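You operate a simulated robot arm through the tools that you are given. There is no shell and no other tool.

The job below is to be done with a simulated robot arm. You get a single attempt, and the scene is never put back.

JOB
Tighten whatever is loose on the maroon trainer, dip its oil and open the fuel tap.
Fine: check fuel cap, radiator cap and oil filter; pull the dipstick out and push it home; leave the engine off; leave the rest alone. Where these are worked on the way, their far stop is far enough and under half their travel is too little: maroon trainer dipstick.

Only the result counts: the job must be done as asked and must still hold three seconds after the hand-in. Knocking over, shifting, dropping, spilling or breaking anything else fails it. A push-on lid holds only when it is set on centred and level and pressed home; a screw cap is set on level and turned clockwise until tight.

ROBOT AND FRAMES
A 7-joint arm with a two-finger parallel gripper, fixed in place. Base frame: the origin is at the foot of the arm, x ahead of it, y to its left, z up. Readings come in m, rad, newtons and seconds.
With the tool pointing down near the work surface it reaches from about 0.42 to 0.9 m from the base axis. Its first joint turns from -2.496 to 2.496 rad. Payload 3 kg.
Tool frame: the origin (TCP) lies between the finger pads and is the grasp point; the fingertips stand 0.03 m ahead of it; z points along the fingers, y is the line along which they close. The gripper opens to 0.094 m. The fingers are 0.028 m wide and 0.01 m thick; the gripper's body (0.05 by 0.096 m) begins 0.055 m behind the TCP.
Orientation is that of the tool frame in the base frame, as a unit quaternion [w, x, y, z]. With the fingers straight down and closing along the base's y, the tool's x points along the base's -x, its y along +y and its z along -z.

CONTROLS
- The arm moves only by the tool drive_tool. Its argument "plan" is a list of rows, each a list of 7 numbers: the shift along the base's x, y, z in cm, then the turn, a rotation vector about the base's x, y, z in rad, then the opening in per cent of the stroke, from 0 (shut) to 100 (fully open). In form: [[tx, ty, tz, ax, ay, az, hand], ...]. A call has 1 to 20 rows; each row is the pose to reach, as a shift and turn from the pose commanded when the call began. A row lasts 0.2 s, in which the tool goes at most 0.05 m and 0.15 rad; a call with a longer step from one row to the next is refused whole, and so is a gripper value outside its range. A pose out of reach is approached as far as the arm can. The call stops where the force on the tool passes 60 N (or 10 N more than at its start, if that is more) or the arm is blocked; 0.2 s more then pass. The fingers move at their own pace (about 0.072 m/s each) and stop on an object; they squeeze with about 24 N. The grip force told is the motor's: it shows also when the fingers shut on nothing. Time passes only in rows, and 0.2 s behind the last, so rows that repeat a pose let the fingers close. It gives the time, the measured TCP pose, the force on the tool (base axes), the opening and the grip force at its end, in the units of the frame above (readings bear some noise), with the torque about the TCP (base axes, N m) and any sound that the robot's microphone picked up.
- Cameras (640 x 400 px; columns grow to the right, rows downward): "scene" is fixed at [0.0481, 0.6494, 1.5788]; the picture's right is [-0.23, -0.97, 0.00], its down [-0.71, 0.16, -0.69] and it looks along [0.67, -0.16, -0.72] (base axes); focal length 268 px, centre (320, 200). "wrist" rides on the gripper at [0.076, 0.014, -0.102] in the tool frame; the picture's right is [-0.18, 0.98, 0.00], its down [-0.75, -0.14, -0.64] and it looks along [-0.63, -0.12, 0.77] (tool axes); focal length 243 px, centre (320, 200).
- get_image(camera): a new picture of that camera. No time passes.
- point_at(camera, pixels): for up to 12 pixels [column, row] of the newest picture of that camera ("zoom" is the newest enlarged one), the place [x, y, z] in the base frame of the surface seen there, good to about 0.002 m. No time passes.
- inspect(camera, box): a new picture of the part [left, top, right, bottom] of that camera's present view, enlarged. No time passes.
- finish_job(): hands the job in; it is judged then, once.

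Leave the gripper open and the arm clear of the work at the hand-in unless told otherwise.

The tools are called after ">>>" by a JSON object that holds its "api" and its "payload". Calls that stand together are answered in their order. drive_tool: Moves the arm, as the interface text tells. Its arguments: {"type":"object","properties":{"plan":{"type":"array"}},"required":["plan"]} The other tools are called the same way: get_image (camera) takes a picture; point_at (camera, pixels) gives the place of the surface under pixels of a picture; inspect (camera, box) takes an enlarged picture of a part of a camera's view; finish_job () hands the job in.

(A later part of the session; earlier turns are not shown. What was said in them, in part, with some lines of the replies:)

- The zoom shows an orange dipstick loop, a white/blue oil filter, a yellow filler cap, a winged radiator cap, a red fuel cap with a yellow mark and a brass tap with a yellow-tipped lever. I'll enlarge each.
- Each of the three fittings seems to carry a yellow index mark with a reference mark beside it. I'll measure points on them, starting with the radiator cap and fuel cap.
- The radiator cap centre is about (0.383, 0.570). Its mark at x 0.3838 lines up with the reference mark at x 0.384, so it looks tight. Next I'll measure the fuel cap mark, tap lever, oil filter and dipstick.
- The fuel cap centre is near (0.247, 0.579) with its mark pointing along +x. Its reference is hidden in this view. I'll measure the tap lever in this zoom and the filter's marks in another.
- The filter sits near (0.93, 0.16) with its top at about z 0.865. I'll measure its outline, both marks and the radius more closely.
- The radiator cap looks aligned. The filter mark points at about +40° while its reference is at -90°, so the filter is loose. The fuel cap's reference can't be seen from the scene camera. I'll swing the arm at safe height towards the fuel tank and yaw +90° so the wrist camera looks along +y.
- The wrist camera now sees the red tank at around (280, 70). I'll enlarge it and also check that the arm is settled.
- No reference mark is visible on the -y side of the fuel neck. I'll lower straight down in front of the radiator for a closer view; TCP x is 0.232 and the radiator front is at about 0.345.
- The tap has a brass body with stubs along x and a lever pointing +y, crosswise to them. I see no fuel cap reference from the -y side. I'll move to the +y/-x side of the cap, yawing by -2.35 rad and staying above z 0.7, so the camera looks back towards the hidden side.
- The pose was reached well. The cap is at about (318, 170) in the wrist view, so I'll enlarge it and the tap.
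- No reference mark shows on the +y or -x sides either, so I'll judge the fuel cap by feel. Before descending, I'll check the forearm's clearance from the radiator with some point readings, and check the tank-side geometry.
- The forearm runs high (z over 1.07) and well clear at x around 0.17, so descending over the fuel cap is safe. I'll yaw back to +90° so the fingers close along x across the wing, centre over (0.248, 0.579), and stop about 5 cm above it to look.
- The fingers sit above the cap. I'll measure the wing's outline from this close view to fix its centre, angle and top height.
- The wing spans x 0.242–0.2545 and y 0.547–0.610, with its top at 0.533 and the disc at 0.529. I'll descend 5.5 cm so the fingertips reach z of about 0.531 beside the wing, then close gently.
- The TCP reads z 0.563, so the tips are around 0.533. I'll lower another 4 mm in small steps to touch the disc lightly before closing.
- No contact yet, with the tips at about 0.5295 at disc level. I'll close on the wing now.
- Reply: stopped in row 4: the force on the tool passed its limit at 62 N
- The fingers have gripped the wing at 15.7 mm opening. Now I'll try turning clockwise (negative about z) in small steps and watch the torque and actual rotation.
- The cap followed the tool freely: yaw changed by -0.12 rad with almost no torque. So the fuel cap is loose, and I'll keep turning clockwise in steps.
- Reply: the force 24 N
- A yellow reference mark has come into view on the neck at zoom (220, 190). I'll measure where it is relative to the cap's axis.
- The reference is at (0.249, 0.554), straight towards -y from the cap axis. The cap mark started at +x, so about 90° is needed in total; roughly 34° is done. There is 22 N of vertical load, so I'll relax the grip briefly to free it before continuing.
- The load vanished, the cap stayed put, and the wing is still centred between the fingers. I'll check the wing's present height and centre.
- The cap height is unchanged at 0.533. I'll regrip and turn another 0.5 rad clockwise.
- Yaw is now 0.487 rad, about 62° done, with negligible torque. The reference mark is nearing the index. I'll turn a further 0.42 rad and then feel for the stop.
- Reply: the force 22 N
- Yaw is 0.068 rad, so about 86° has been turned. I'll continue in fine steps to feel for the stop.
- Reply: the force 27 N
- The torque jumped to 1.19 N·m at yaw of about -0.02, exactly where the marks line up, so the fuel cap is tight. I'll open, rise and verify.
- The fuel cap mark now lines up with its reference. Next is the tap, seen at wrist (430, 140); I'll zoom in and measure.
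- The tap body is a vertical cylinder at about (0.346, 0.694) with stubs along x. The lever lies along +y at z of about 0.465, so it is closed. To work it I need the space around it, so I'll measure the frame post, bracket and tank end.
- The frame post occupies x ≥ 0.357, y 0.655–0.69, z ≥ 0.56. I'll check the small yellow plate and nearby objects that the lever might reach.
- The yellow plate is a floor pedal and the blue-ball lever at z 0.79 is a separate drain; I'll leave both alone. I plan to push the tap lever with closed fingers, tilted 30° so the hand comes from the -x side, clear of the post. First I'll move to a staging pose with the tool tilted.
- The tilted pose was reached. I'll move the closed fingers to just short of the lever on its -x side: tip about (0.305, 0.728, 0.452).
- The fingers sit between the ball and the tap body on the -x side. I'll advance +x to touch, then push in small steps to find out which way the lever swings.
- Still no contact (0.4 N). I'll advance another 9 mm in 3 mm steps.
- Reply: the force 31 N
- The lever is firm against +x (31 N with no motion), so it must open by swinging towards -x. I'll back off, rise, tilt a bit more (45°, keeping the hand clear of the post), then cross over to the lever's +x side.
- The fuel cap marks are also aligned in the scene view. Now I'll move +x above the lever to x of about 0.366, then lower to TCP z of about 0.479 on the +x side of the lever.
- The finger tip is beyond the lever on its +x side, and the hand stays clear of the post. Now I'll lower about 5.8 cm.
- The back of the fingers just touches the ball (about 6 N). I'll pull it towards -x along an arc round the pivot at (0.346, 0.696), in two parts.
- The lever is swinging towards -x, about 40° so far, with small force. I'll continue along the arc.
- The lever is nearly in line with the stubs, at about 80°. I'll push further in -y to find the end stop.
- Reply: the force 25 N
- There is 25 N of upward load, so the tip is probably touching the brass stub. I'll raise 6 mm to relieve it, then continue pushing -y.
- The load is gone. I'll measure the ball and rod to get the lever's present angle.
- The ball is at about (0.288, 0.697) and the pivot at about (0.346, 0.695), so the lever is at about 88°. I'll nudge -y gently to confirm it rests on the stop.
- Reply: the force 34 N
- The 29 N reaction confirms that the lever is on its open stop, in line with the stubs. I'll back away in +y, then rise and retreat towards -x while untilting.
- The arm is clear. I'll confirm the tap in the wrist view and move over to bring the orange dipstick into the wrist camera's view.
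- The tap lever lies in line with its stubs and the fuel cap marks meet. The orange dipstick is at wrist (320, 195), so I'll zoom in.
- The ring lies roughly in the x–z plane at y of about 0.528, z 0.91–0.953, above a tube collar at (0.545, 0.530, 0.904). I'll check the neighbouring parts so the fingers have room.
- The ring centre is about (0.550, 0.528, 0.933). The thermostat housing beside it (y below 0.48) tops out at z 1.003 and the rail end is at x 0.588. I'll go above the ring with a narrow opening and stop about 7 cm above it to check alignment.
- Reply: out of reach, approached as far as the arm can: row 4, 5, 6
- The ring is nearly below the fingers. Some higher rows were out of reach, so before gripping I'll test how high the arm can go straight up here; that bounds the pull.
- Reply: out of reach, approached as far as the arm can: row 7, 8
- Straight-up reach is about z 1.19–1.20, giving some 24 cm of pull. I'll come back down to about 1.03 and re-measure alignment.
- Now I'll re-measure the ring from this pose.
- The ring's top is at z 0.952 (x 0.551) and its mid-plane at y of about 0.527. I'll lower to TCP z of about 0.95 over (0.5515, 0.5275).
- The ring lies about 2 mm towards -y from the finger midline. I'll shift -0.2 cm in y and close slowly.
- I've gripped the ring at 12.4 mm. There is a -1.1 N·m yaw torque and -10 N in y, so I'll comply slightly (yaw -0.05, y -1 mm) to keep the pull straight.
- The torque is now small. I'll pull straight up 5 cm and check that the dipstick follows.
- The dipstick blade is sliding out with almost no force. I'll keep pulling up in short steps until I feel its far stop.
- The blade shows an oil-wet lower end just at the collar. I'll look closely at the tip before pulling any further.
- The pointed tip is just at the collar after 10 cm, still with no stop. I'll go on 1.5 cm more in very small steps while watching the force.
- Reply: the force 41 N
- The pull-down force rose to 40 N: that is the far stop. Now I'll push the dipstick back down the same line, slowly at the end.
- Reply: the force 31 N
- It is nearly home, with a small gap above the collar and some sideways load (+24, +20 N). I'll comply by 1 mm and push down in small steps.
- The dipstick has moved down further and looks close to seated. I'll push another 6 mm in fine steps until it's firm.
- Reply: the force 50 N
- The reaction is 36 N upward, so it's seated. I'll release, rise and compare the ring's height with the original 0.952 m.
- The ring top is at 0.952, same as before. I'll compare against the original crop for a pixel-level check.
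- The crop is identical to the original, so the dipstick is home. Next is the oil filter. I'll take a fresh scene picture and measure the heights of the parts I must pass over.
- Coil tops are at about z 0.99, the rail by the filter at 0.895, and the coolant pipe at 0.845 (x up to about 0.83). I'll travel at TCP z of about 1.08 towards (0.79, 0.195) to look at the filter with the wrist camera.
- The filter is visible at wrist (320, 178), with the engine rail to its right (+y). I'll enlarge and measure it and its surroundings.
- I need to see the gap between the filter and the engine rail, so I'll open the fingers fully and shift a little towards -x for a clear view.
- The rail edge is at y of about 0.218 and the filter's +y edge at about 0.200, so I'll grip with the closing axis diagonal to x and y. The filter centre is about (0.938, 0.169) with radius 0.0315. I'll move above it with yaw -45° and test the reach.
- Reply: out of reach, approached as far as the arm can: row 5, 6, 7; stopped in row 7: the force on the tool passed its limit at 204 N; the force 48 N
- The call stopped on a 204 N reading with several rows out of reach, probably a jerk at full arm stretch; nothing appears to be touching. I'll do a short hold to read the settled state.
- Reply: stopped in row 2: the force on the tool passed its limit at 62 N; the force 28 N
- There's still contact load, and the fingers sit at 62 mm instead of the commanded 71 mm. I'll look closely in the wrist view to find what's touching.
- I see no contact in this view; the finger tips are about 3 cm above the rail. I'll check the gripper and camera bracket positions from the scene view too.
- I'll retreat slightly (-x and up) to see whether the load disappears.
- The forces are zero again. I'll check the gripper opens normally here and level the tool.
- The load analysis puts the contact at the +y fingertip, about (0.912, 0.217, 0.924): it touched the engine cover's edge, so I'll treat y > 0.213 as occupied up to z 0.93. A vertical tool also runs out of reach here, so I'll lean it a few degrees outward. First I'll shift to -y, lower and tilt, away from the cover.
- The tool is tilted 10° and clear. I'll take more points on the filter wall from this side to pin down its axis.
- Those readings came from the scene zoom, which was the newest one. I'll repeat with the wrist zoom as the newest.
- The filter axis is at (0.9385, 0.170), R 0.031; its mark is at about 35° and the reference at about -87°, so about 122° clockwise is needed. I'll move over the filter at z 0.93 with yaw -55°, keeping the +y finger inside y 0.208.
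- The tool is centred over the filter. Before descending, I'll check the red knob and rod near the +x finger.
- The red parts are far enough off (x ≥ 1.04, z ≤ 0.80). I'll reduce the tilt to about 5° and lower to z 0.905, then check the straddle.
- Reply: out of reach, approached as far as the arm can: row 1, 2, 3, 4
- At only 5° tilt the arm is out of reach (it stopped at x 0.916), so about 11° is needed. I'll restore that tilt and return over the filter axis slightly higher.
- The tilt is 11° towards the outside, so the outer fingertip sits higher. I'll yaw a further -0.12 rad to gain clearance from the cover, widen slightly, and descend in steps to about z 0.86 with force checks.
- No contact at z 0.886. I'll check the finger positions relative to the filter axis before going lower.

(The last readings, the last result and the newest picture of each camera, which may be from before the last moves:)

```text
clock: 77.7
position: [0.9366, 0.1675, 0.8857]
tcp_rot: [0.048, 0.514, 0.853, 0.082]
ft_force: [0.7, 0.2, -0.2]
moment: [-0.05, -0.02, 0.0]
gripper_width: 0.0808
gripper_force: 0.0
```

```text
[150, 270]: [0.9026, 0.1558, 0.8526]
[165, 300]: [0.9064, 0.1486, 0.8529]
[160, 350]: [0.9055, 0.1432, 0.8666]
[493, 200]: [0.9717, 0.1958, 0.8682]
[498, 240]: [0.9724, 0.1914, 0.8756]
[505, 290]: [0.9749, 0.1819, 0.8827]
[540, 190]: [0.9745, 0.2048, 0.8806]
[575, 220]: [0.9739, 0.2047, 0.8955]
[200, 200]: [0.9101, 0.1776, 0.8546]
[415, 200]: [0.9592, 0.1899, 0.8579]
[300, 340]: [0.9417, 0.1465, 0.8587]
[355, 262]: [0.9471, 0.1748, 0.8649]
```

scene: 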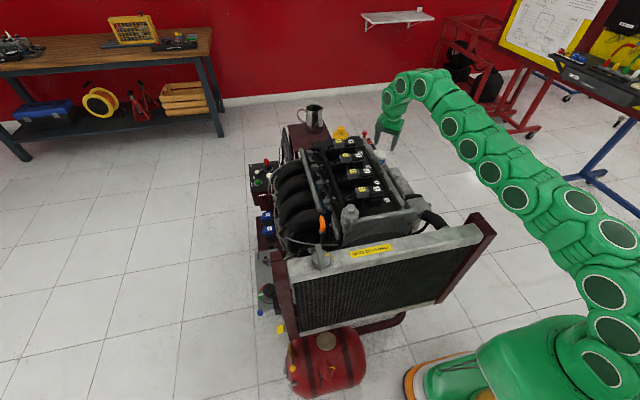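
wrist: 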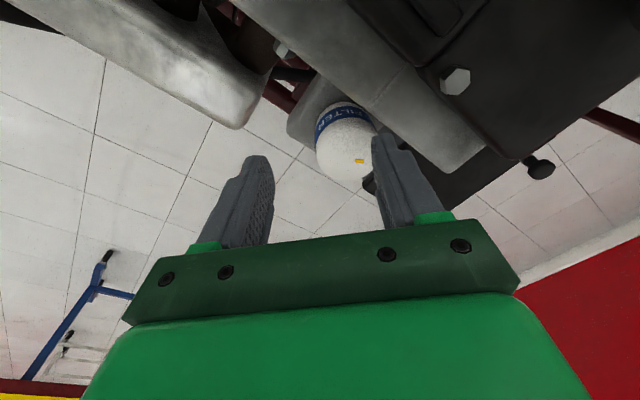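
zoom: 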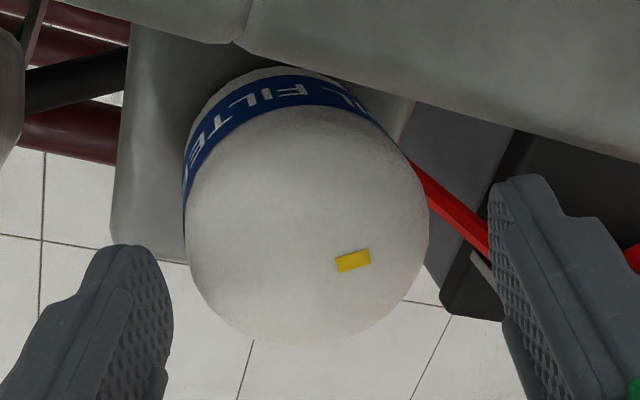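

The filter is centred between the fingers, with gaps of about 7–8 mm each side. I'll descend another 2.6 cm.

>>> {"api": "drive_tool", "payload": {"plan": [[0, 0, -0.8, 0, 0, 0, 86], [0, 0, -1.6, 0, 0, 0, 86], [0, 0, -2.2, 0, 0, 0, 86], [0, 0, -2.6, 0, 0, 0, 86], [0, 0, -2.6, 0, 0, 0, 86]]}}

>>> {"api": "inspect", "payload": {"camera": "wrist", "box": [220, 60, 420, 220]}}

```text
clock: 78.9
position: [0.9364, 0.1663, 0.8588]
tcp_rot: [0.048, 0.514, 0.852, 0.081]
ft_force: [0.3, -0.6, -0.2]
moment: [-0.01, 0.0, 0.01]
gripper_width: 0.0811
gripper_force: 0.0
```

```text
2.50 times, centred on (320, 140) of wrist
```

zoom: 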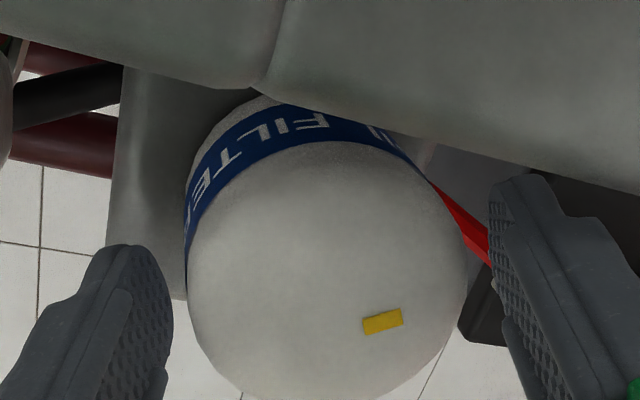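

No contact, and it's well centred. Now I'll close on the filter step by step.

>>> {"api": "drive_tool", "payload": {"plan": [[0, 0, 0, 0, 0, 0, 76], [0, 0, 0, 0, 0, 0, 72], [0, 0, 0, 0, 0, 0, 68], [0, 0, 0, 0, 0, 0, 64], [0, 0, 0, 0, 0, 0, 55], [0, 0, 0, 0, 0, 0, 50], [0, 0, 0, 0, 0, 0, 50]]}}

>>> {"api": "inspect", "payload": {"camera": "wrist", "box": [220, 60, 420, 220]}}

```text
clock: 80.5
position: [0.9373, 0.1674, 0.8584]
tcp_rot: [0.047, 0.514, 0.853, 0.082]
ft_force: [-5.6, -0.8, 4.3]
moment: [-0.78, 1.32, 0.02]
gripper_width: 0.0653
gripper_force: 44.4
```

```text
2.50 times, centred on (320, 140) of wrist
```

zoom: 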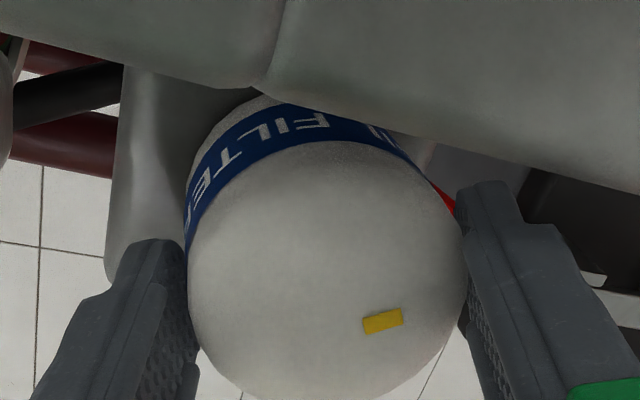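

The filter is gripped at 65 mm. I'll turn clockwise a little first and check that it follows.

>>> {"api": "drive_tool", "payload": {"plan": [[0, 0, 0, 0, 0, -0.05, 50], [0, 0, 0, 0, 0, -0.1, 50], [0, 0.02, 0, 0, 0, -0.15, 50], [0, 0.02, 0, 0, 0, -0.15, 50]]}}

>>> {"api": "inspect", "payload": {"camera": "wrist", "box": [220, 60, 420, 220]}}

```text
clock: 81.5
position: [0.9363, 0.1682, 0.8605]
tcp_rot: [0.054, 0.577, 0.811, 0.078]
ft_force: [-21.5, -2.4, 9.2]
moment: [-0.58, 1.92, 0.02]
gripper_width: 0.0653
gripper_force: 45.4
```

```text
2.50 times, centred on (320, 140) of wrist
```

zoom: 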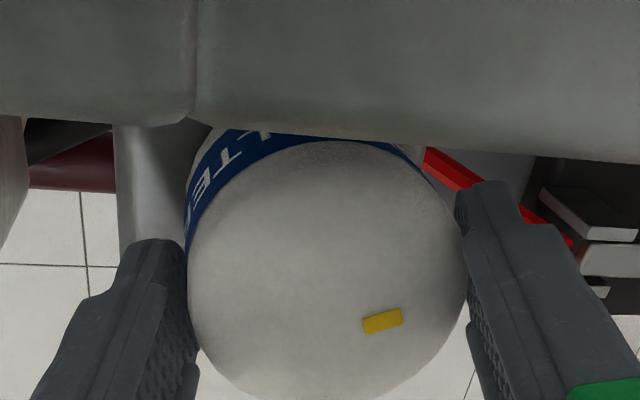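

The filter turned with the tool, with no torque. I'll continue clockwise by another 0.6 rad, easing 1 mm in -x to relieve the side load.

>>> {"api": "drive_tool", "payload": {"plan": [[-0.1, 0, 0, 0, 0, -0.06, 50], [-0.1, 0.02, 0, 0, 0, -0.12, 50], [-0.1, 0.05, 0, 0, 0, -0.18, 50], [-0.1, 0.07, 0, 0, 0, -0.24, 50], [-0.1, 0.1, 0, 0, 0, -0.3, 50], [-0.1, 0.1, 0, 0, 0, -0.3, 50]]}}

>>> {"api": "inspect", "payload": {"camera": "wrist", "box": [220, 60, 420, 220]}}

>>> {"api": "inspect", "payload": {"camera": "scene", "box": [350, 110, 420, 180]}}

```text
clock: 82.9
position: [0.9359, 0.1706, 0.8587]
tcp_rot: [0.065, 0.692, 0.716, 0.069]
ft_force: [3.3, 0.9, -0.5]
moment: [0.05, 1.2, 0.01]
gripper_width: 0.0655
gripper_force: 45.2
```

```text
2.50 times, centred on (320, 140) of wrist
```

zoom: 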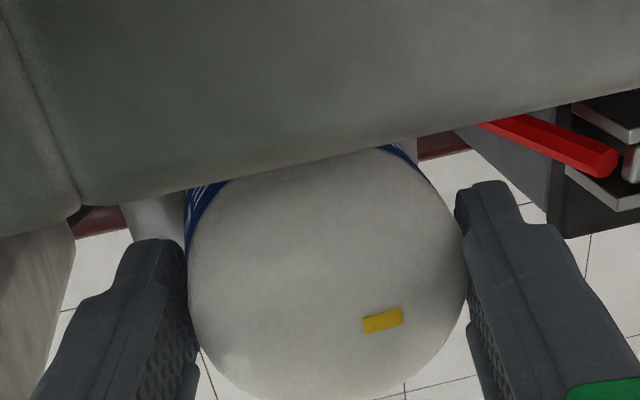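

```text
5.71 times, centred on (385, 145) of scene
```

zoom: 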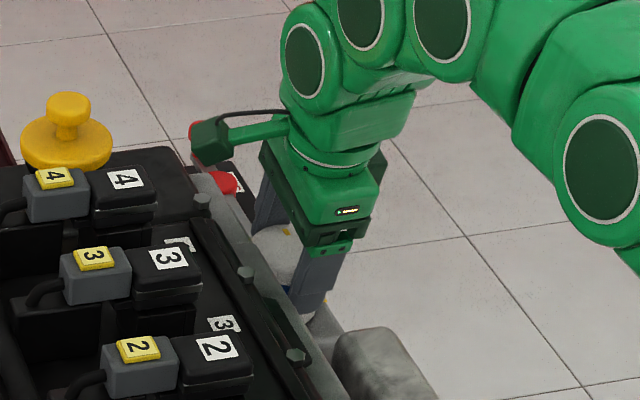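

Yaw is -88° and the filter is turning freely. The camera bracket is over the cover edge but clear. I'll continue another 0.3 rad.

>>> {"api": "drive_tool", "payload": {"plan": [[0, 0.02, 0, 0, 0, -0.06, 50], [0, 0.04, 0, 0, 0, -0.12, 50], [0, 0.06, 0, 0, 0, -0.18, 50], [0, 0.08, 0, 0, 0, -0.24, 50], [0, 0.1, 0, 0, 0, -0.3, 50], [0, 0.1, 0, 0, 0, -0.3, 50]]}}

>>> {"api": "inspect", "payload": {"camera": "wrist", "box": [220, 60, 420, 220]}}

>>> {"api": "inspect", "payload": {"camera": "scene", "box": [350, 110, 420, 180]}}

```text
clock: 84.3
position: [0.9363, 0.1703, 0.8584]
tcp_rot: [0.075, 0.791, 0.605, 0.059]
ft_force: [4.1, 8.5, 3.2]
moment: [0.54, 1.15, 0.03]
gripper_width: 0.0653
gripper_force: 44.8
```

```text
2.50 times, centred on (320, 140) of wrist
```

zoom: 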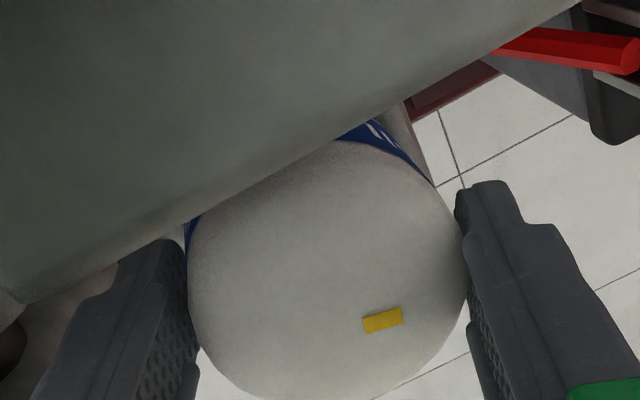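

```text
5.71 times, centred on (385, 145) of scene
```

zoom: 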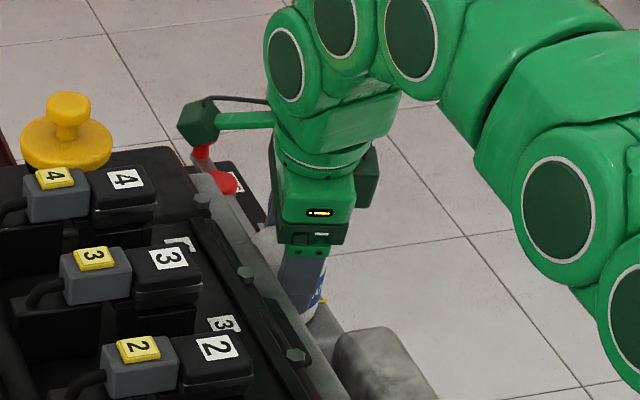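

Yaw is -105° and it's still free-turning. I'll go another 0.24 rad, then regrip.

>>> {"api": "drive_tool", "payload": {"plan": [[0, 0.02, 0, 0, 0, -0.06, 50], [0, 0.03, 0, 0, 0, -0.12, 50], [0, 0.05, 0, 0, 0, -0.18, 50], [0, 0.06, 0, 0, 0, -0.24, 50], [0, 0.06, 0, 0, 0, -0.24, 50]]}}

>>> {"api": "inspect", "payload": {"camera": "wrist", "box": [220, 60, 420, 220]}}

```text
clock: 85.5
position: [0.9361, 0.1728, 0.8662]
tcp_rot: [0.083, 0.858, 0.505, 0.051]
ft_force: [-8.9, -23.9, -15.9]
moment: [-0.23, 1.68, -0.13]
gripper_width: 0.0643
gripper_force: 45.5
```

```text
2.50 times, centred on (320, 140) of wrist
```

zoom: 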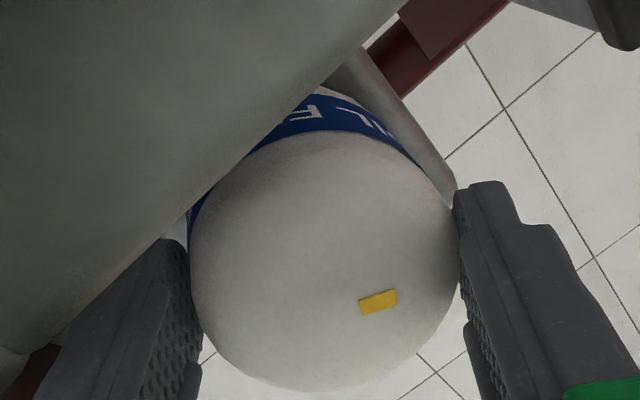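

Yaw is -119°, but z crept up 8 mm with a -24 N side load: the hand's corner is starting to rub the cover edge. I'll release here and rise for the next bite; about 57° is done.

>>> {"api": "drive_tool", "payload": {"plan": [[0, 0, 0, 0, 0, 0, 70], [0, 0, 0, 0, 0, 0, 80], [0, -0.2, 0.3, 0, 0, 0, 84], [0, -0.4, 1.5, 0, 0, 0, 84], [0, -0.4, 3, 0, 0, 0.1, 84], [0, -0.4, 4.5, 0, 0, 0.2, 84], [0, -0.4, 4.5, 0, 0, 0.2, 84]]}}

>>> {"api": "get_image", "payload": {"camera": "wrist"}}

>>> {"api": "inspect", "payload": {"camera": "scene", "box": [350, 110, 420, 180]}}

```text
clock: 87.1
position: [0.9367, 0.1671, 0.9043]
tcp_rot: [0.076, 0.803, 0.589, 0.057]
ft_force: [0.0, -0.6, 0.7]
moment: [0.02, -0.01, -0.02]
gripper_width: 0.0787
gripper_force: 0.0
```

```text
taken
```

wrist: 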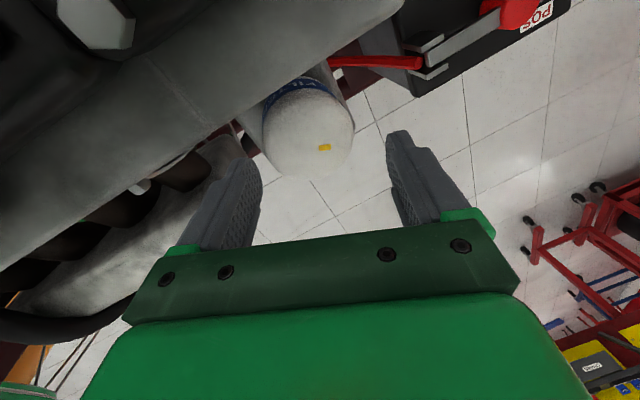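

```text
5.71 times, centred on (385, 145) of scene
```

zoom: 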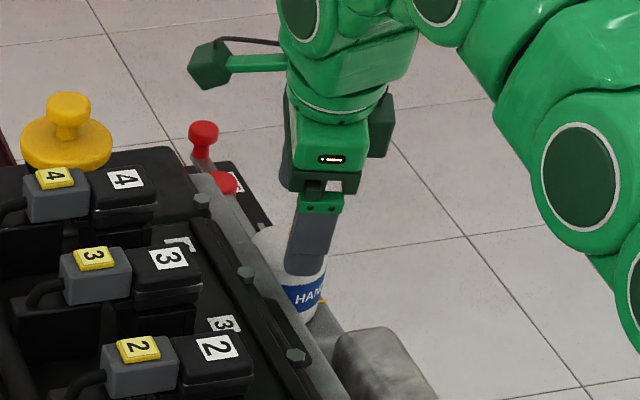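

The filter label has rotated; it now shows "HAND…". I'll measure where the top mark is.

>>> {"api": "point_at", "payload": {"camera": "wrist", "pixels": [[320, 147], [325, 147], [329, 147], [305, 130], [345, 135], [270, 135]]}}

>>> {"api": "inspect", "payload": {"camera": "wrist", "box": [250, 60, 370, 190]}}

```text
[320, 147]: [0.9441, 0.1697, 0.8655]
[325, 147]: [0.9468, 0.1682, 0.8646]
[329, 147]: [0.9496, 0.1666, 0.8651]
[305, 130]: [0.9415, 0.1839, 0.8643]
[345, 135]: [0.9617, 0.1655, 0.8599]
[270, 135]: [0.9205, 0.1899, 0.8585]
```

```text
3.08 times, centred on (310, 125) of wrist
```

zoom: 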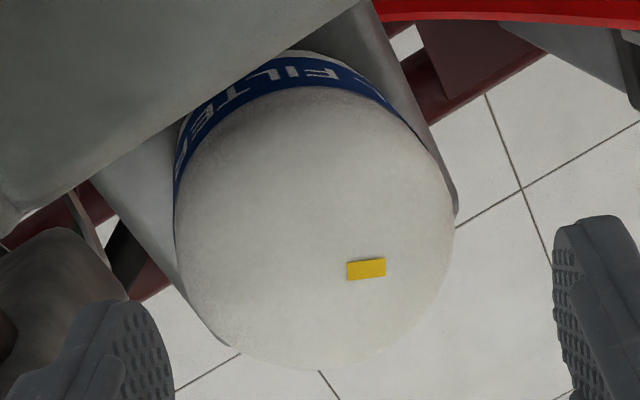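

The mark is now near -20°, so about 70° remains. I'll yaw back to about -58° above the filter, then re-descend to z of about 0.866.

>>> {"api": "drive_tool", "payload": {"plan": [[0, 0, 0.3, 0, 0, 0.12, 84], [0, 0, 0.3, 0, 0, 0.24, 84], [0, 0, 0.3, 0, 0, 0.36, 84], [0, 0, 0.3, 0, 0, 0.48, 84], [0, 0, 0.3, 0, 0, 0.6, 84], [0, 0, 0.3, 0, 0, 0.72, 84], [0, 0.05, 0.3, 0, 0, 0.84, 84], [0, 0.1, 0.3, 0, 0, 0.864, 84], [0, 0.1, 0.3, 0, 0, 0.864, 84]]}}

>>> {"api": "inspect", "payload": {"camera": "wrist", "box": [220, 60, 420, 220]}}

>>> {"api": "point_at", "payload": {"camera": "zoom", "pixels": [[150, 270], [165, 300], [493, 200], [498, 240], [540, 190], [575, 220]]}}

```text
clock: 89.1
position: [0.9353, 0.1685, 0.9079]
tcp_rot: [0.045, 0.482, 0.871, 0.084]
ft_force: [-0.6, 0.9, -0.5]
moment: [0.02, -0.02, 0.01]
gripper_width: 0.0789
gripper_force: 0.1
```

```text
2.50 times, centred on (320, 140) of wrist
```

zoom: 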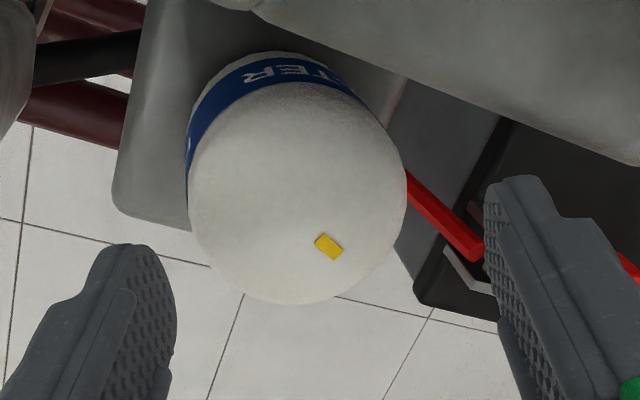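

```text
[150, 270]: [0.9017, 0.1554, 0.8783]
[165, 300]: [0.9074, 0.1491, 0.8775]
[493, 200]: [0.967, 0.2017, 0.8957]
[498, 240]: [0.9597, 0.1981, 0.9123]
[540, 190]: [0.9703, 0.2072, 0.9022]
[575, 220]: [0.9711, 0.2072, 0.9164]
```

Positioned at yaw -58°. I'll descend 4.3 cm and close.

>>> {"api": "drive_tool", "payload": {"plan": [[0.05, 0, -1.2, 0, 0, 0, 84], [0.05, 0, -2.4, 0, 0, 0, 84], [0.05, 0, -3.4, 0, 0, 0, 84], [0.05, 0, -4.3, 0, 0, 0, 84], [0.05, 0, -4.3, 0, 0, 0, 84]]}}

>>> {"api": "drive_tool", "payload": {"plan": [[0, 0, 0, 0, 0, 0, 76], [0, 0, 0, 0, 0, 0, 72], [0, 0, 0, 0, 0, 0, 68], [0, 0, 0, 0, 0, 0, 64], [0, 0, 0, 0, 0, 0, 55], [0, 0, 0, 0, 0, 0, 50], [0, 0, 0, 0, 0, 0, 50]]}}

>>> {"api": "inspect", "payload": {"camera": "wrist", "box": [220, 60, 420, 220]}}

```text
clock: 90.3
position: [0.9368, 0.1671, 0.8637]
tcp_rot: [0.045, 0.482, 0.871, 0.083]
ft_force: [-0.4, 0.9, -1.5]
moment: [0.0, -0.01, 0.03]
gripper_width: 0.0792
gripper_force: 0.1
```

```text
clock: 91.9
position: [0.9356, 0.1685, 0.8623]
tcp_rot: [0.045, 0.483, 0.87, 0.084]
ft_force: [-11.4, -4.9, 2.7]
moment: [-0.65, 1.36, 0.02]
gripper_width: 0.0644
gripper_force: 45.3
```

```text
2.50 times, centred on (320, 140) of wrist
```

zoom: 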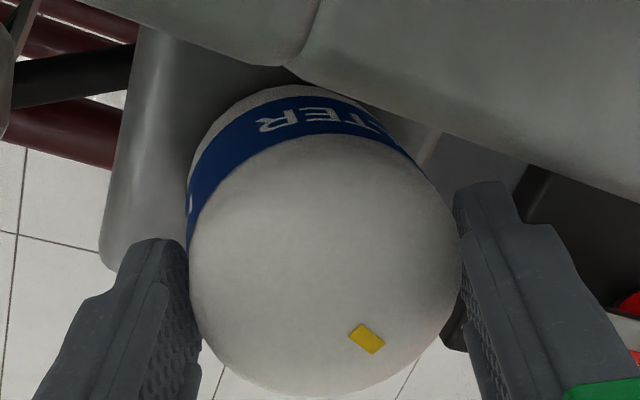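

The grip is good at 64 mm. I'll turn clockwise 0.45 rad in steps with small compliance.

>>> {"api": "drive_tool", "payload": {"plan": [[-0.05, 0, 0, 0, 0, -0.06, 50], [-0.05, 0.02, 0, 0, 0, -0.12, 50], [-0.05, 0.04, 0, 0, 0, -0.18, 50], [-0.05, 0.06, 0, 0, 0, -0.24, 50], [-0.05, 0.08, 0, 0, 0, -0.3, 50], [-0.05, 0.1, 0, 0, 0, -0.36, 50], [-0.05, 0.12, 0, 0, 0, -0.42, 50], [-0.05, 0.12, 0, 0, 0, -0.42, 50]]}}

>>> {"api": "inspect", "payload": {"camera": "wrist", "box": [220, 60, 420, 220]}}

```text
clock: 93.7
position: [0.9348, 0.1697, 0.8636]
tcp_rot: [0.061, 0.654, 0.751, 0.072]
ft_force: [-6.3, -5.1, 0.2]
moment: [0.0, 1.4, -0.04]
gripper_width: 0.0644
gripper_force: 45.1
```

```text
2.50 times, centred on (320, 140) of wrist
```

zoom: 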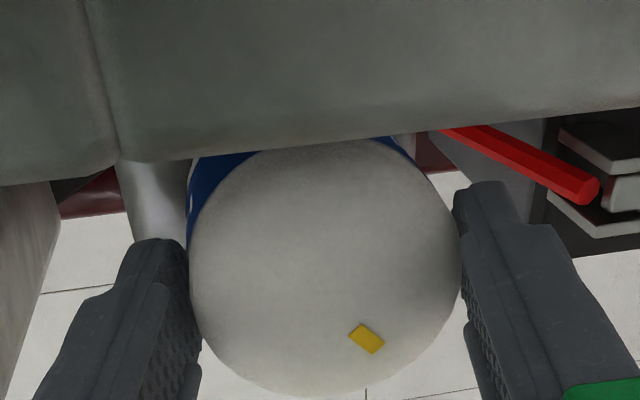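

Yaw is -82° and it's still free. I'll continue another 0.42 rad, watching z and forces.

>>> {"api": "drive_tool", "payload": {"plan": [[0, 0.02, 0, 0, 0, -0.06, 50], [0, 0.04, 0, 0, 0, -0.12, 50], [0, 0.06, 0, 0, 0, -0.18, 50], [0, 0.08, 0, 0, 0, -0.24, 50], [0, 0.1, 0, 0, 0, -0.3, 50], [0, 0.12, 0, 0, 0, -0.36, 50], [0, 0.14, 0, 0, 0, -0.42, 50], [0, 0.14, 0, 0, 0, -0.42, 50]]}}

>>> {"api": "inspect", "payload": {"camera": "wrist", "box": [220, 60, 420, 220]}}

```text
clock: 95.5
position: [0.9358, 0.1708, 0.8645]
tcp_rot: [0.074, 0.795, 0.599, 0.057]
ft_force: [-24.9, -1.4, -6.4]
moment: [0.62, 1.34, 0.0]
gripper_width: 0.0643
gripper_force: 45.6
```

```text
2.50 times, centred on (320, 140) of wrist
```

zoom: 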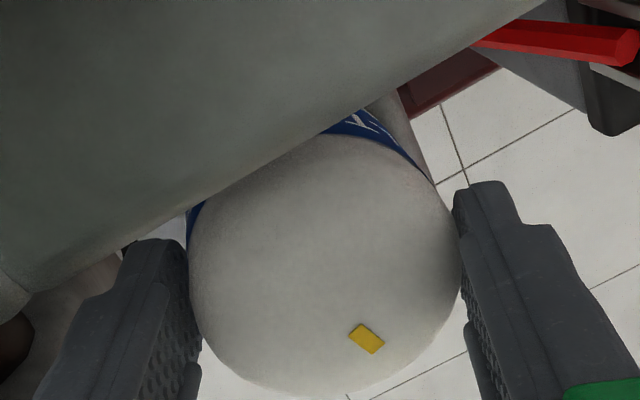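

Yaw is -106°, about 48° in this bite; the mark should be near -68°. I'll release, rise, yaw back to about -72° and take a final bite.

>>> {"api": "drive_tool", "payload": {"plan": [[0, 0, 0, 0, 0, 0, 70], [0, 0, 0, 0, 0, 0, 80], [0, 0, 0.3, 0, 0, 0, 84], [0, -0.2, 1.5, 0, 0, 0, 84], [0, -0.2, 3, 0, 0, 0.1, 84], [0, -0.2, 4.3, 0, 0, 0.2, 84], [0, -0.2, 4.3, 0, 0, 0.32, 84], [0, -0.2, 4.3, 0, 0, 0.44, 84], [0, -0.2, 4.3, 0, 0, 0.56, 84], [0, -0.2, 4.3, 0, 0, 0.59, 84], [0, -0.2, 4.3, 0, 0, 0.59, 84]]}}

>>> {"api": "inspect", "payload": {"camera": "wrist", "box": [220, 60, 420, 220]}}

>>> {"api": "inspect", "payload": {"camera": "scene", "box": [360, 130, 400, 180]}}

```text
clock: 97.9
position: [0.9368, 0.1688, 0.9061]
tcp_rot: [0.055, 0.587, 0.804, 0.077]
ft_force: [0.1, -0.3, -0.4]
moment: [0.02, -0.01, 0.0]
gripper_width: 0.0791
gripper_force: 0.2
```

```text
2.50 times, centred on (320, 140) of wrist
```

zoom: 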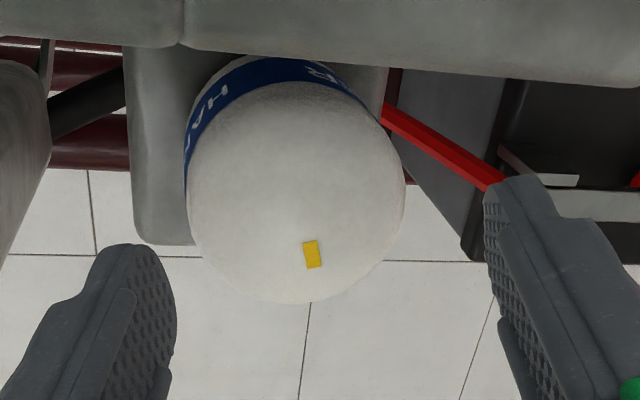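

```text
8.00 times, centred on (380, 155) of scene
```

zoom: 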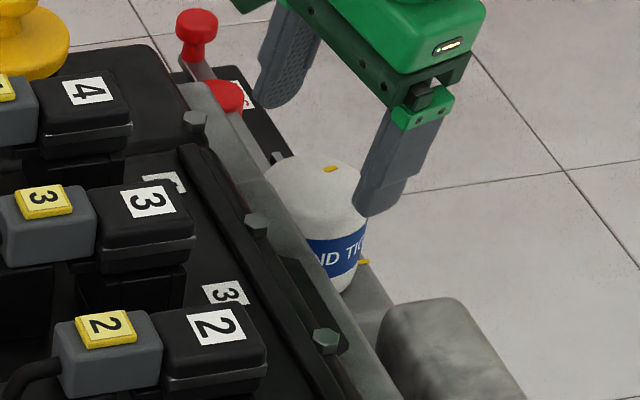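

I'll measure the mark's direction now.

>>> {"api": "inspect", "payload": {"camera": "wrist", "box": [270, 80, 370, 190]}}

>>> {"api": "point_at", "payload": {"camera": "wrist", "pixels": [[316, 157], [317, 161], [317, 166]]}}

>>> {"api": "inspect", "payload": {"camera": "scene", "box": [370, 142, 390, 164]}}

>>> {"api": "point_at", "payload": {"camera": "zoom", "pixels": [[315, 146], [325, 142], [335, 138], [345, 135], [330, 130]]}}

```text
3.64 times, centred on (320, 135) of wrist
```

zoom: 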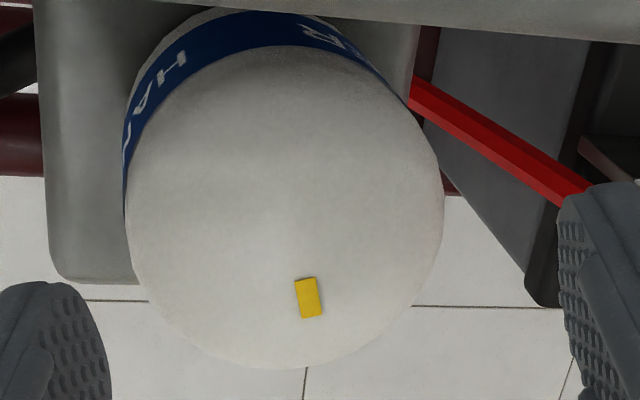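

```text
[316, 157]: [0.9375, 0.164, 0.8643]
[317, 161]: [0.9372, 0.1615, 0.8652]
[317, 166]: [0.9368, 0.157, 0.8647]
```

```text
16.00 times, centred on (380, 153) of scene
```

zoom: 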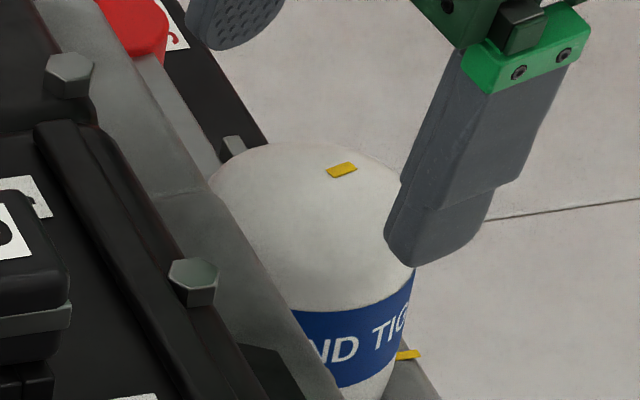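

```text
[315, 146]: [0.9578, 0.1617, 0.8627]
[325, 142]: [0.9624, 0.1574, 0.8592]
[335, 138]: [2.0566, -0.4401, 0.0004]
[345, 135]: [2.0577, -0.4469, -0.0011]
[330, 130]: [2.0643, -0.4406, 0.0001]
```

The wrist view suggests the mark is already near -90°. I'll cross-check with the scene zoom at the correct pixels.

>>> {"api": "point_at", "payload": {"camera": "zoom", "pixels": [[329, 174], [335, 172], [342, 170], [350, 166], [355, 164], [405, 355], [415, 354], [300, 200], [250, 180]]}}

>>> {"api": "get_image", "payload": {"camera": "wrist"}}

>>> {"api": "point_at", "payload": {"camera": "wrist", "pixels": [[315, 157], [317, 161], [318, 166], [285, 150], [353, 150], [310, 180], [310, 190], [320, 100]]}}

```text
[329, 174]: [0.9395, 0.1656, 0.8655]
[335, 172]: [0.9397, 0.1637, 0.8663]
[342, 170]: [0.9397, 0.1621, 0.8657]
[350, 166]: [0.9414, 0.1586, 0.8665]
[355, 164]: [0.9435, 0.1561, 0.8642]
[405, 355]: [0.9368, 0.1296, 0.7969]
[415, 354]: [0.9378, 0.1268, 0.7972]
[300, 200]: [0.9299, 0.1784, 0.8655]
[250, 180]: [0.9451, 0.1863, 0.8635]
```

```text
taken
```

wrist: 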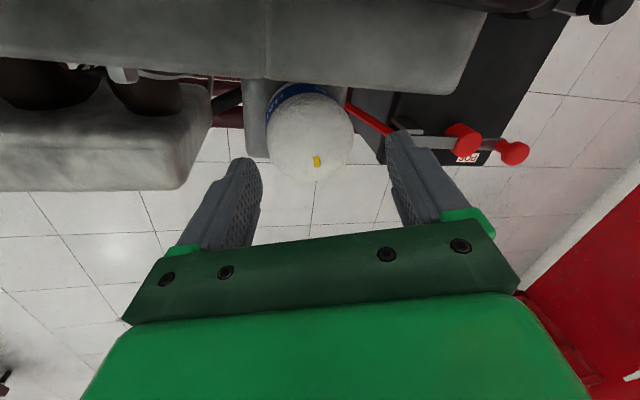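

```text
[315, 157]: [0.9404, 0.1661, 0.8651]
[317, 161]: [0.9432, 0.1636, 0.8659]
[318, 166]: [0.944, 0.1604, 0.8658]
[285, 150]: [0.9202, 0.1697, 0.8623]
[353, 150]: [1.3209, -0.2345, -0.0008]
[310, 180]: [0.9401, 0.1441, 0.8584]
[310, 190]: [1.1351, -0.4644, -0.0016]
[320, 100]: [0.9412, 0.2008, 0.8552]
```

The scene and fresh wrist readings put the mark at about -68°, so about 20° remains. I'll descend for the final bite and close.

>>> {"api": "drive_tool", "payload": {"plan": [[-0.05, 0, -1.2, 0, 0, 0, 84], [-0.05, 0, -2.4, 0, 0, 0, 84], [-0.05, 0, -3.4, 0, 0, 0, 84], [-0.05, 0, -4.3, 0, 0, 0, 84], [-0.05, 0, -4.3, 0, 0, 0, 84]]}}

>>> {"api": "drive_tool", "payload": {"plan": [[0, 0, 0, 0, 0, 0, 76], [0, 0, 0, 0, 0, 0, 72], [0, 0, 0, 0, 0, 0, 68], [0, 0, 0, 0, 0, 0, 64], [0, 0, 0, 0, 0, 0, 55], [0, 0, 0, 0, 0, 0, 50], [0, 0, 0, 0, 0, 0, 50]]}}

>>> {"api": "inspect", "payload": {"camera": "wrist", "box": [220, 60, 420, 220]}}

```text
clock: 99.1
position: [0.935, 0.1684, 0.864]
tcp_rot: [0.055, 0.587, 0.804, 0.078]
ft_force: [0.3, 0.2, 0.3]
moment: [0.0, 0.04, -0.02]
gripper_width: 0.0789
gripper_force: 0.1
```

```text
clock: 100.7
position: [0.9374, 0.1683, 0.8653]
tcp_rot: [0.055, 0.588, 0.803, 0.078]
ft_force: [24.5, 5.9, -3.6]
moment: [-0.15, 0.04, -0.03]
gripper_width: 0.0644
gripper_force: 45.5
```

```text
2.50 times, centred on (320, 140) of wrist
```

zoom: 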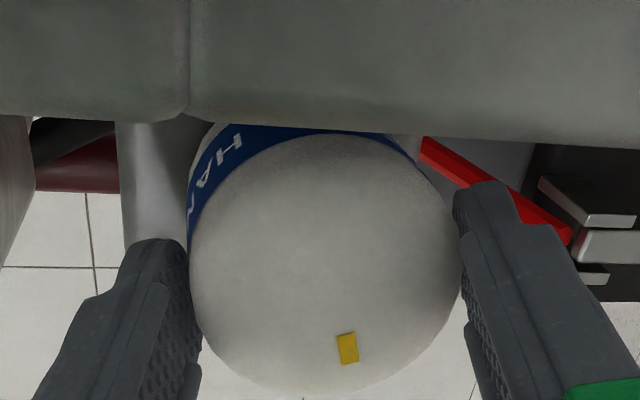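

Gripped again. I'll turn clockwise gently while watching the torque about z for the tight stop.

>>> {"api": "drive_tool", "payload": {"plan": [[0.1, 0.02, 0, 0, 0, -0.05, 50], [0.1, 0.03, 0, 0, 0, -0.1, 50], [0.1, 0.05, 0, 0, 0, -0.15, 50], [0.1, 0.06, 0, 0, 0, -0.2, 50], [0.1, 0.08, 0, 0, 0, -0.25, 50], [0.1, 0.08, 0, 0, 0, -0.25, 50]]}}

>>> {"api": "inspect", "payload": {"camera": "wrist", "box": [220, 60, 420, 220]}}

```text
clock: 102.1
position: [0.936, 0.1696, 0.8657]
tcp_rot: [0.063, 0.683, 0.724, 0.07]
ft_force: [-33.3, -0.2, 3.5]
moment: [-0.12, 1.96, -0.14]
gripper_width: 0.0643
gripper_force: 45.1
```

```text
2.50 times, centred on (320, 140) of wrist
```

zoom: 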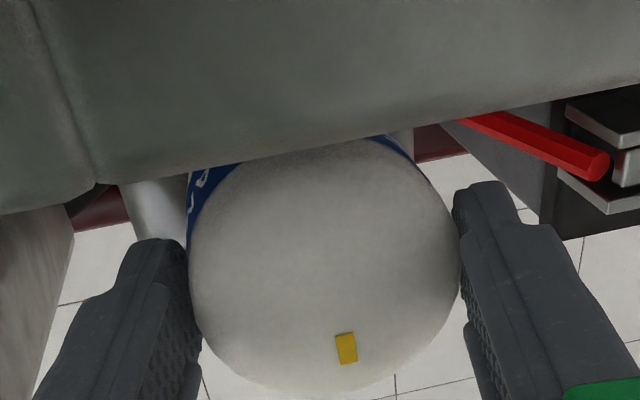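

It has turned 14° more with no torque yet. I'll ease x by -1 mm and continue in fine steps.

>>> {"api": "drive_tool", "payload": {"plan": [[-0.1, 0, 0, 0, 0, -0.03, 50], [-0.1, 0.01, 0, 0, 0, -0.06, 50], [-0.1, 0.02, 0, 0, 0, -0.1, 50], [-0.1, 0.02, 0, 0, 0, -0.1, 50]]}}

>>> {"api": "inspect", "payload": {"camera": "wrist", "box": [220, 60, 420, 220]}}

```text
clock: 103.1
position: [0.9357, 0.1687, 0.864]
tcp_rot: [0.068, 0.718, 0.689, 0.066]
ft_force: [-13.2, -6.7, -2.7]
moment: [-1.06, 1.35, 1.09]
gripper_width: 0.0643
gripper_force: 45.3
```

```text
2.50 times, centred on (320, 140) of wrist
```

zoom: 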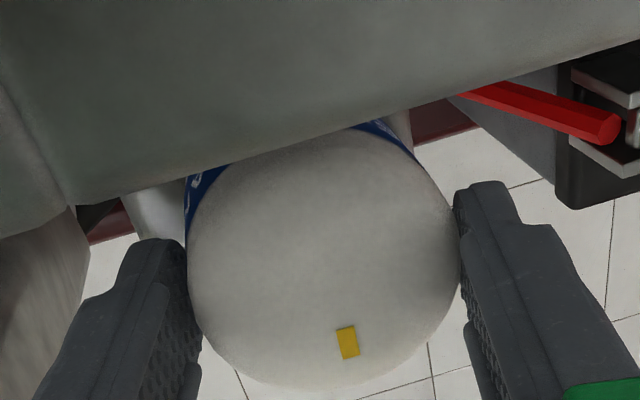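

The torque jumped to 1.09 N·m, so it is at the tight stop. One more small nudge will confirm.

>>> {"api": "drive_tool", "payload": {"plan": [[0, 0, 0, 0, 0, -0.03, 50], [0, 0, 0, 0, 0, -0.05, 50], [0, 0, 0, 0, 0, -0.05, 50]]}}

>>> {"api": "inspect", "payload": {"camera": "wrist", "box": [220, 60, 420, 220]}}

```text
clock: 103.9
position: [0.935, 0.17, 0.8638]
tcp_rot: [0.069, 0.735, 0.671, 0.065]
ft_force: [-7.3, -4.7, 3.3]
moment: [0.06, 0.85, 0.68]
gripper_width: 0.0644
gripper_force: 45.1
```

```text
2.50 times, centred on (320, 140) of wrist
```

zoom: 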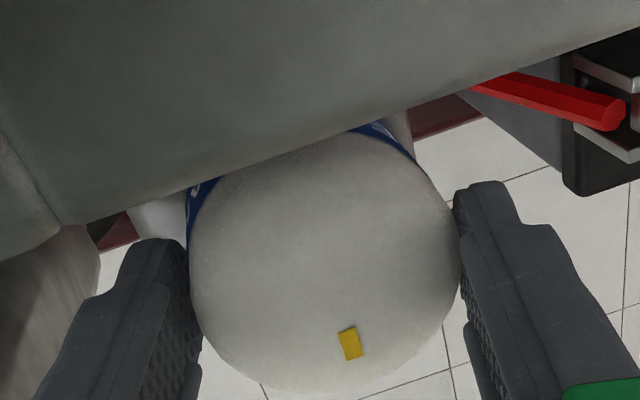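

The grip now just slips at about 0.7–1.1 N·m, so the filter is tight. I'll release, rise clear of the cover and check the mark against the reference.

>>> {"api": "drive_tool", "payload": {"plan": [[0, 0, 0, 0, 0, 0, 70], [0, 0, 0, 0, 0, 0, 80], [0, 0, 0.4, 0, 0, 0, 84], [0, -0.2, 1.8, 0, 0, 0, 84], [0, -0.2, 3.5, 0, 0, 0, 84], [-1, -1, 5, 0, 0, 0, 84], [-4, -2, 6, 0, 0, 0, 84], [-8, -2, 8, 0, 0, 0.1, 84], [-8, -2, 8, 0, 0, 0.1, 84]]}}

>>> {"api": "inspect", "payload": {"camera": "scene", "box": [366, 138, 396, 172]}}

>>> {"api": "get_image", "payload": {"camera": "wrist"}}

```text
clock: 105.9
position: [0.8568, 0.1491, 0.9443]
tcp_rot: [0.065, 0.7, 0.707, 0.068]
ft_force: [-1.4, 0.3, 0.1]
moment: [0.02, -0.02, -0.01]
gripper_width: 0.079
gripper_force: 0.1
```

```text
11.76 times, centred on (381, 155) of scene
```

zoom: 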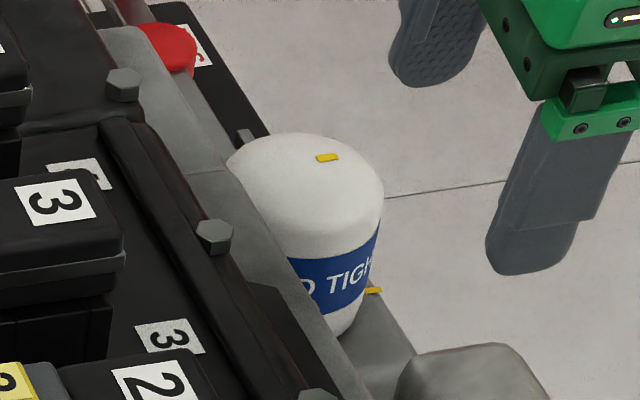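

```text
taken
```

wrist: 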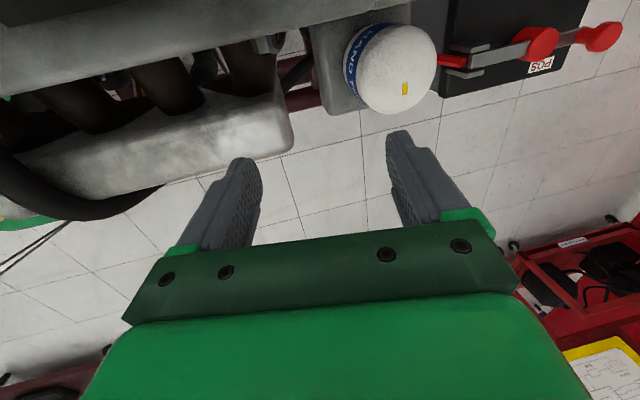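

I'll measure the mark's direction from this scene zoom and compare it with the reference tab.

>>> {"api": "inspect", "payload": {"camera": "scene", "box": [366, 138, 396, 172]}}

>>> {"api": "point_at", "payload": {"camera": "zoom", "pixels": [[318, 159], [323, 158], [328, 157], [333, 157], [338, 156], [370, 291], [378, 290], [300, 180], [320, 190]]}}

>>> {"api": "point_at", "payload": {"camera": "wrist", "pixels": [[404, 83], [405, 88], [405, 93], [395, 70]]}}

>>> {"api": "inspect", "payload": {"camera": "wrist", "box": [330, 10, 450, 130]}}

```text
11.76 times, centred on (381, 155) of scene
```

zoom: 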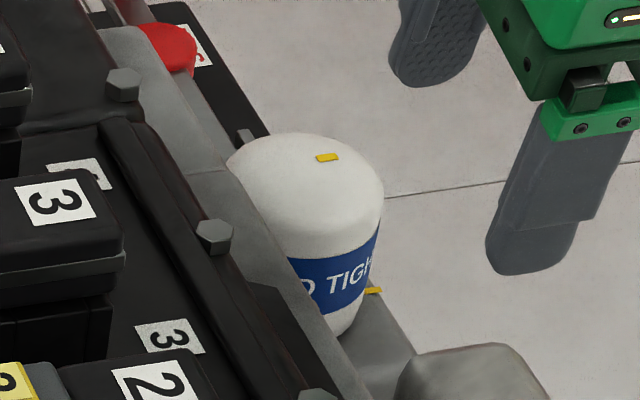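

```text
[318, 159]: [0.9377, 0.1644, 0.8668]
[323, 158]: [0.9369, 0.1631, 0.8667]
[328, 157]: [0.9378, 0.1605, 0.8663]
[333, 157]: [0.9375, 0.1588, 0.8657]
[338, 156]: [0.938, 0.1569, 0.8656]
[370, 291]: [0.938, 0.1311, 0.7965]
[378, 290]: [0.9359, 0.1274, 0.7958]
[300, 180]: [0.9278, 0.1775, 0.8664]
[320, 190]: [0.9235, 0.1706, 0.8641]
```

```text
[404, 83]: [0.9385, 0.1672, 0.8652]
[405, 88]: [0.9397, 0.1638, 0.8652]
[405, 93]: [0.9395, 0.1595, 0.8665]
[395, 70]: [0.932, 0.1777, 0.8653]
```

```text
3.33 times, centred on (390, 70) of wrist
```

zoom: 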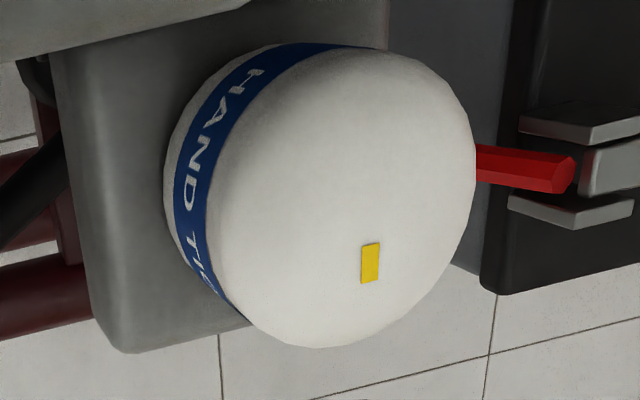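

The mark now lies straight along -y at x 0.9377, in line with the reference at x 0.937–0.938. I'll retreat up and back, levelling the tool, then do a final check of everything.

>>> {"api": "drive_tool", "payload": {"plan": [[-3, 0, 3, 0, 0, 0, 84], [-7, 0, 6, 0, 0, 0, 84], [-11, 0, 9, 0, 0.06, 0, 84], [-15, 0, 12, 0, 0.12, 0, 84], [-19, 0, 15, 0, 0.187, 0, 84], [-23, 0, 18, 0, 0.187, 0.1, 84], [-27, 0, 21, 0, 0.187, 0.22, 84], [-31, 0, 24, 0, 0.187, 0.34, 84], [-35, 0, 27, 0, 0.187, 0.46, 84], [-39, 0, 30, 0, 0.187, 0.58, 90], [-43, 0, 32, 0, 0.187, 0.7, 100], [-43, 0, 34, 0, 0.187, 0.82, 100], [-43, 0, 34, 0, 0.187, 0.9, 100], [-43, 0, 34, 0, 0.187, 0.9, 100]]}}

>>> {"api": "get_image", "payload": {"camera": "scene"}}

>>> {"api": "inspect", "payload": {"camera": "scene", "box": [305, 240, 345, 275]}}

>>> {"api": "inspect", "payload": {"camera": "scene", "box": [260, 305, 370, 395]}}

```text
clock: 108.9
position: [0.4258, 0.1497, 1.2833]
tcp_rot: [-0.035, 0.326, 0.944, 0.027]
ft_force: [-0.1, 0.2, 0.4]
moment: [-0.03, -0.01, 0.0]
gripper_width: 0.094
gripper_force: 0.0
```

```text
taken
```

scene: 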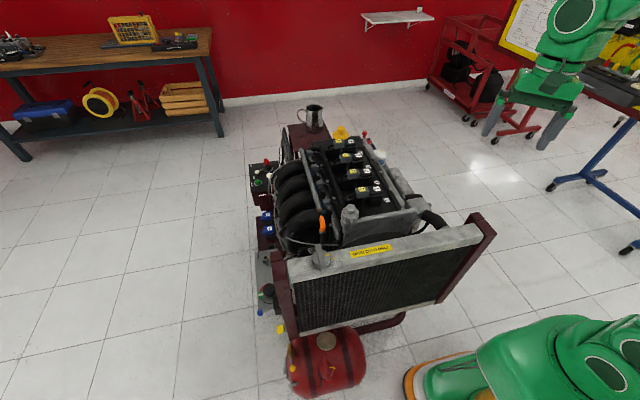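

```text
11.43 times, centred on (325, 258) of scene
```

zoom: 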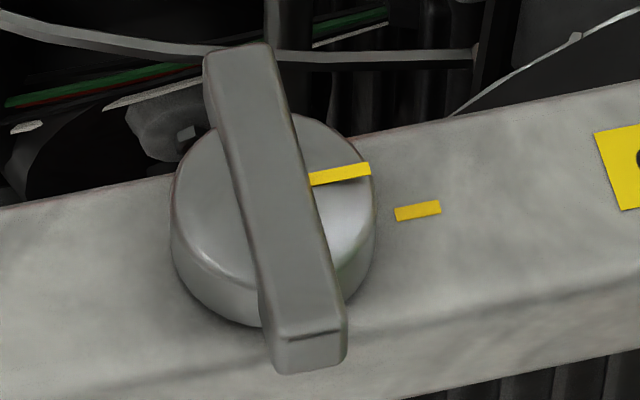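

```text
4.44 times, centred on (315, 350) of scene
```

zoom: 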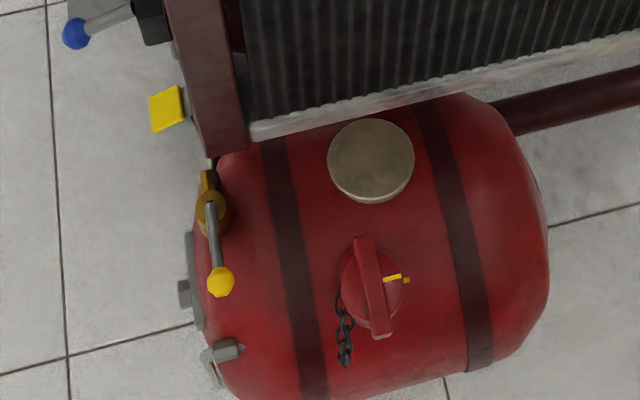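

The radiator cap is unchanged with its marks in line, so the trainer hasn't shifted. The fuel cap and tap look right. A last check on the dipstick, filter and lever angle follows.

>>> {"api": "point_at", "payload": {"camera": "zoom", "pixels": [[220, 280], [214, 240], [210, 212], [212, 225], [217, 260], [395, 279], [406, 280]]}}

>>> {"api": "inspect", "payload": {"camera": "scene", "box": [305, 208, 345, 243]}}

>>> {"api": "inspect", "payload": {"camera": "scene", "box": [240, 90, 500, 250]}}

```text
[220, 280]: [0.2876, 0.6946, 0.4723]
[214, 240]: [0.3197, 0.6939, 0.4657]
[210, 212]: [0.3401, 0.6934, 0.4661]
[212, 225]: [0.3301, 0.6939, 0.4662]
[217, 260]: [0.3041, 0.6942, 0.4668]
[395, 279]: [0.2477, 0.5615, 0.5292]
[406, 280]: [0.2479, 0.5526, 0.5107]
```

```text
11.43 times, centred on (325, 226) of scene
```

zoom: 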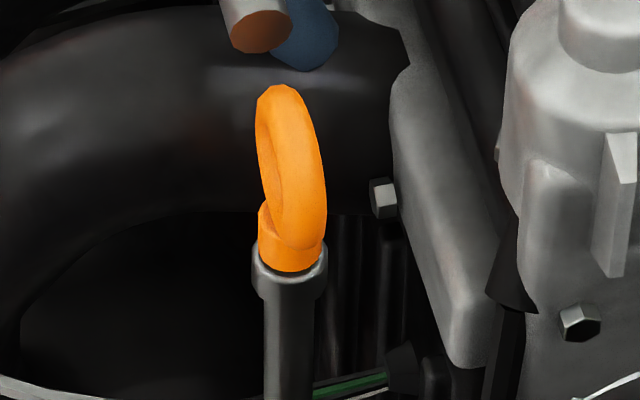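

```text
2.46 times, centred on (370, 170) of scene
```

zoom: 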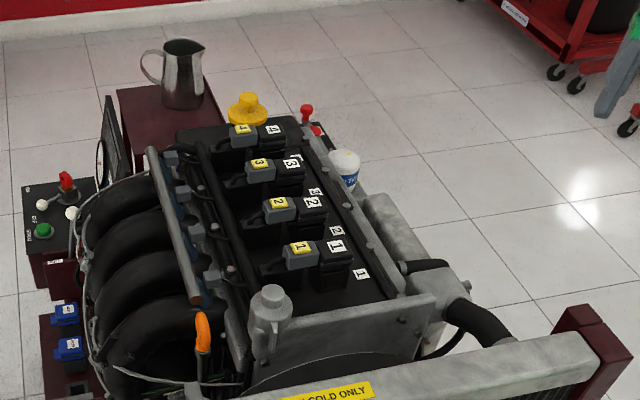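

All checks agree:
- **Fuel cap:** turned to its tight stop, mark in line with its reference.
- **Oil filter:** turned to its tight stop, mark in line with its reference.
- **Radiator cap:** marks already in line, not touched.
- **Dipstick:** pulled to its far stop and back home, identical to the first picture.
- **Fuel tap:** lever in line with the pipe, on its open stop.

Nothing else has moved, the engine controls are untouched, the gripper is open and the arm is clear. I'll hand in the job.

>>> {"api": "finish_job", "payload": {}}

```text
The job is handed in.
```

The job is handed in, and everything you asked for on the maroon trainer is done.

| Item | Found | Done |
|---|---|---|
| Fuel cap | Loose by about 90° | Tightened clockwise to the stop (about 1.2 N·m); marks line up |
| Oil filter | Loose by about 125° | Tightened clockwise to the stop (about 1.1 N·m); marks line up |
| Radiator cap | Marks already lined up | Left alone; I judged it by its marks, not by turning it |
| Dipstick | Seated | Pulled out about 10 cm to its far stop, then pushed home; looks the same as in the first picture |
| Fuel tap | Closed | Lever swung about 90° to its open stop, in line with the pipe |

On the way to the filter, a fingertip pressed on the edge of the engine cover, and the force peaked at 204 N before the arm stopped. Later, one corner of the hand also rubbed that edge lightly. In the final pictures nothing looks moved or damaged, and the radiator and dipstick views match the start.

The engine controls were not touched. The gripper is open and the arm is clear.
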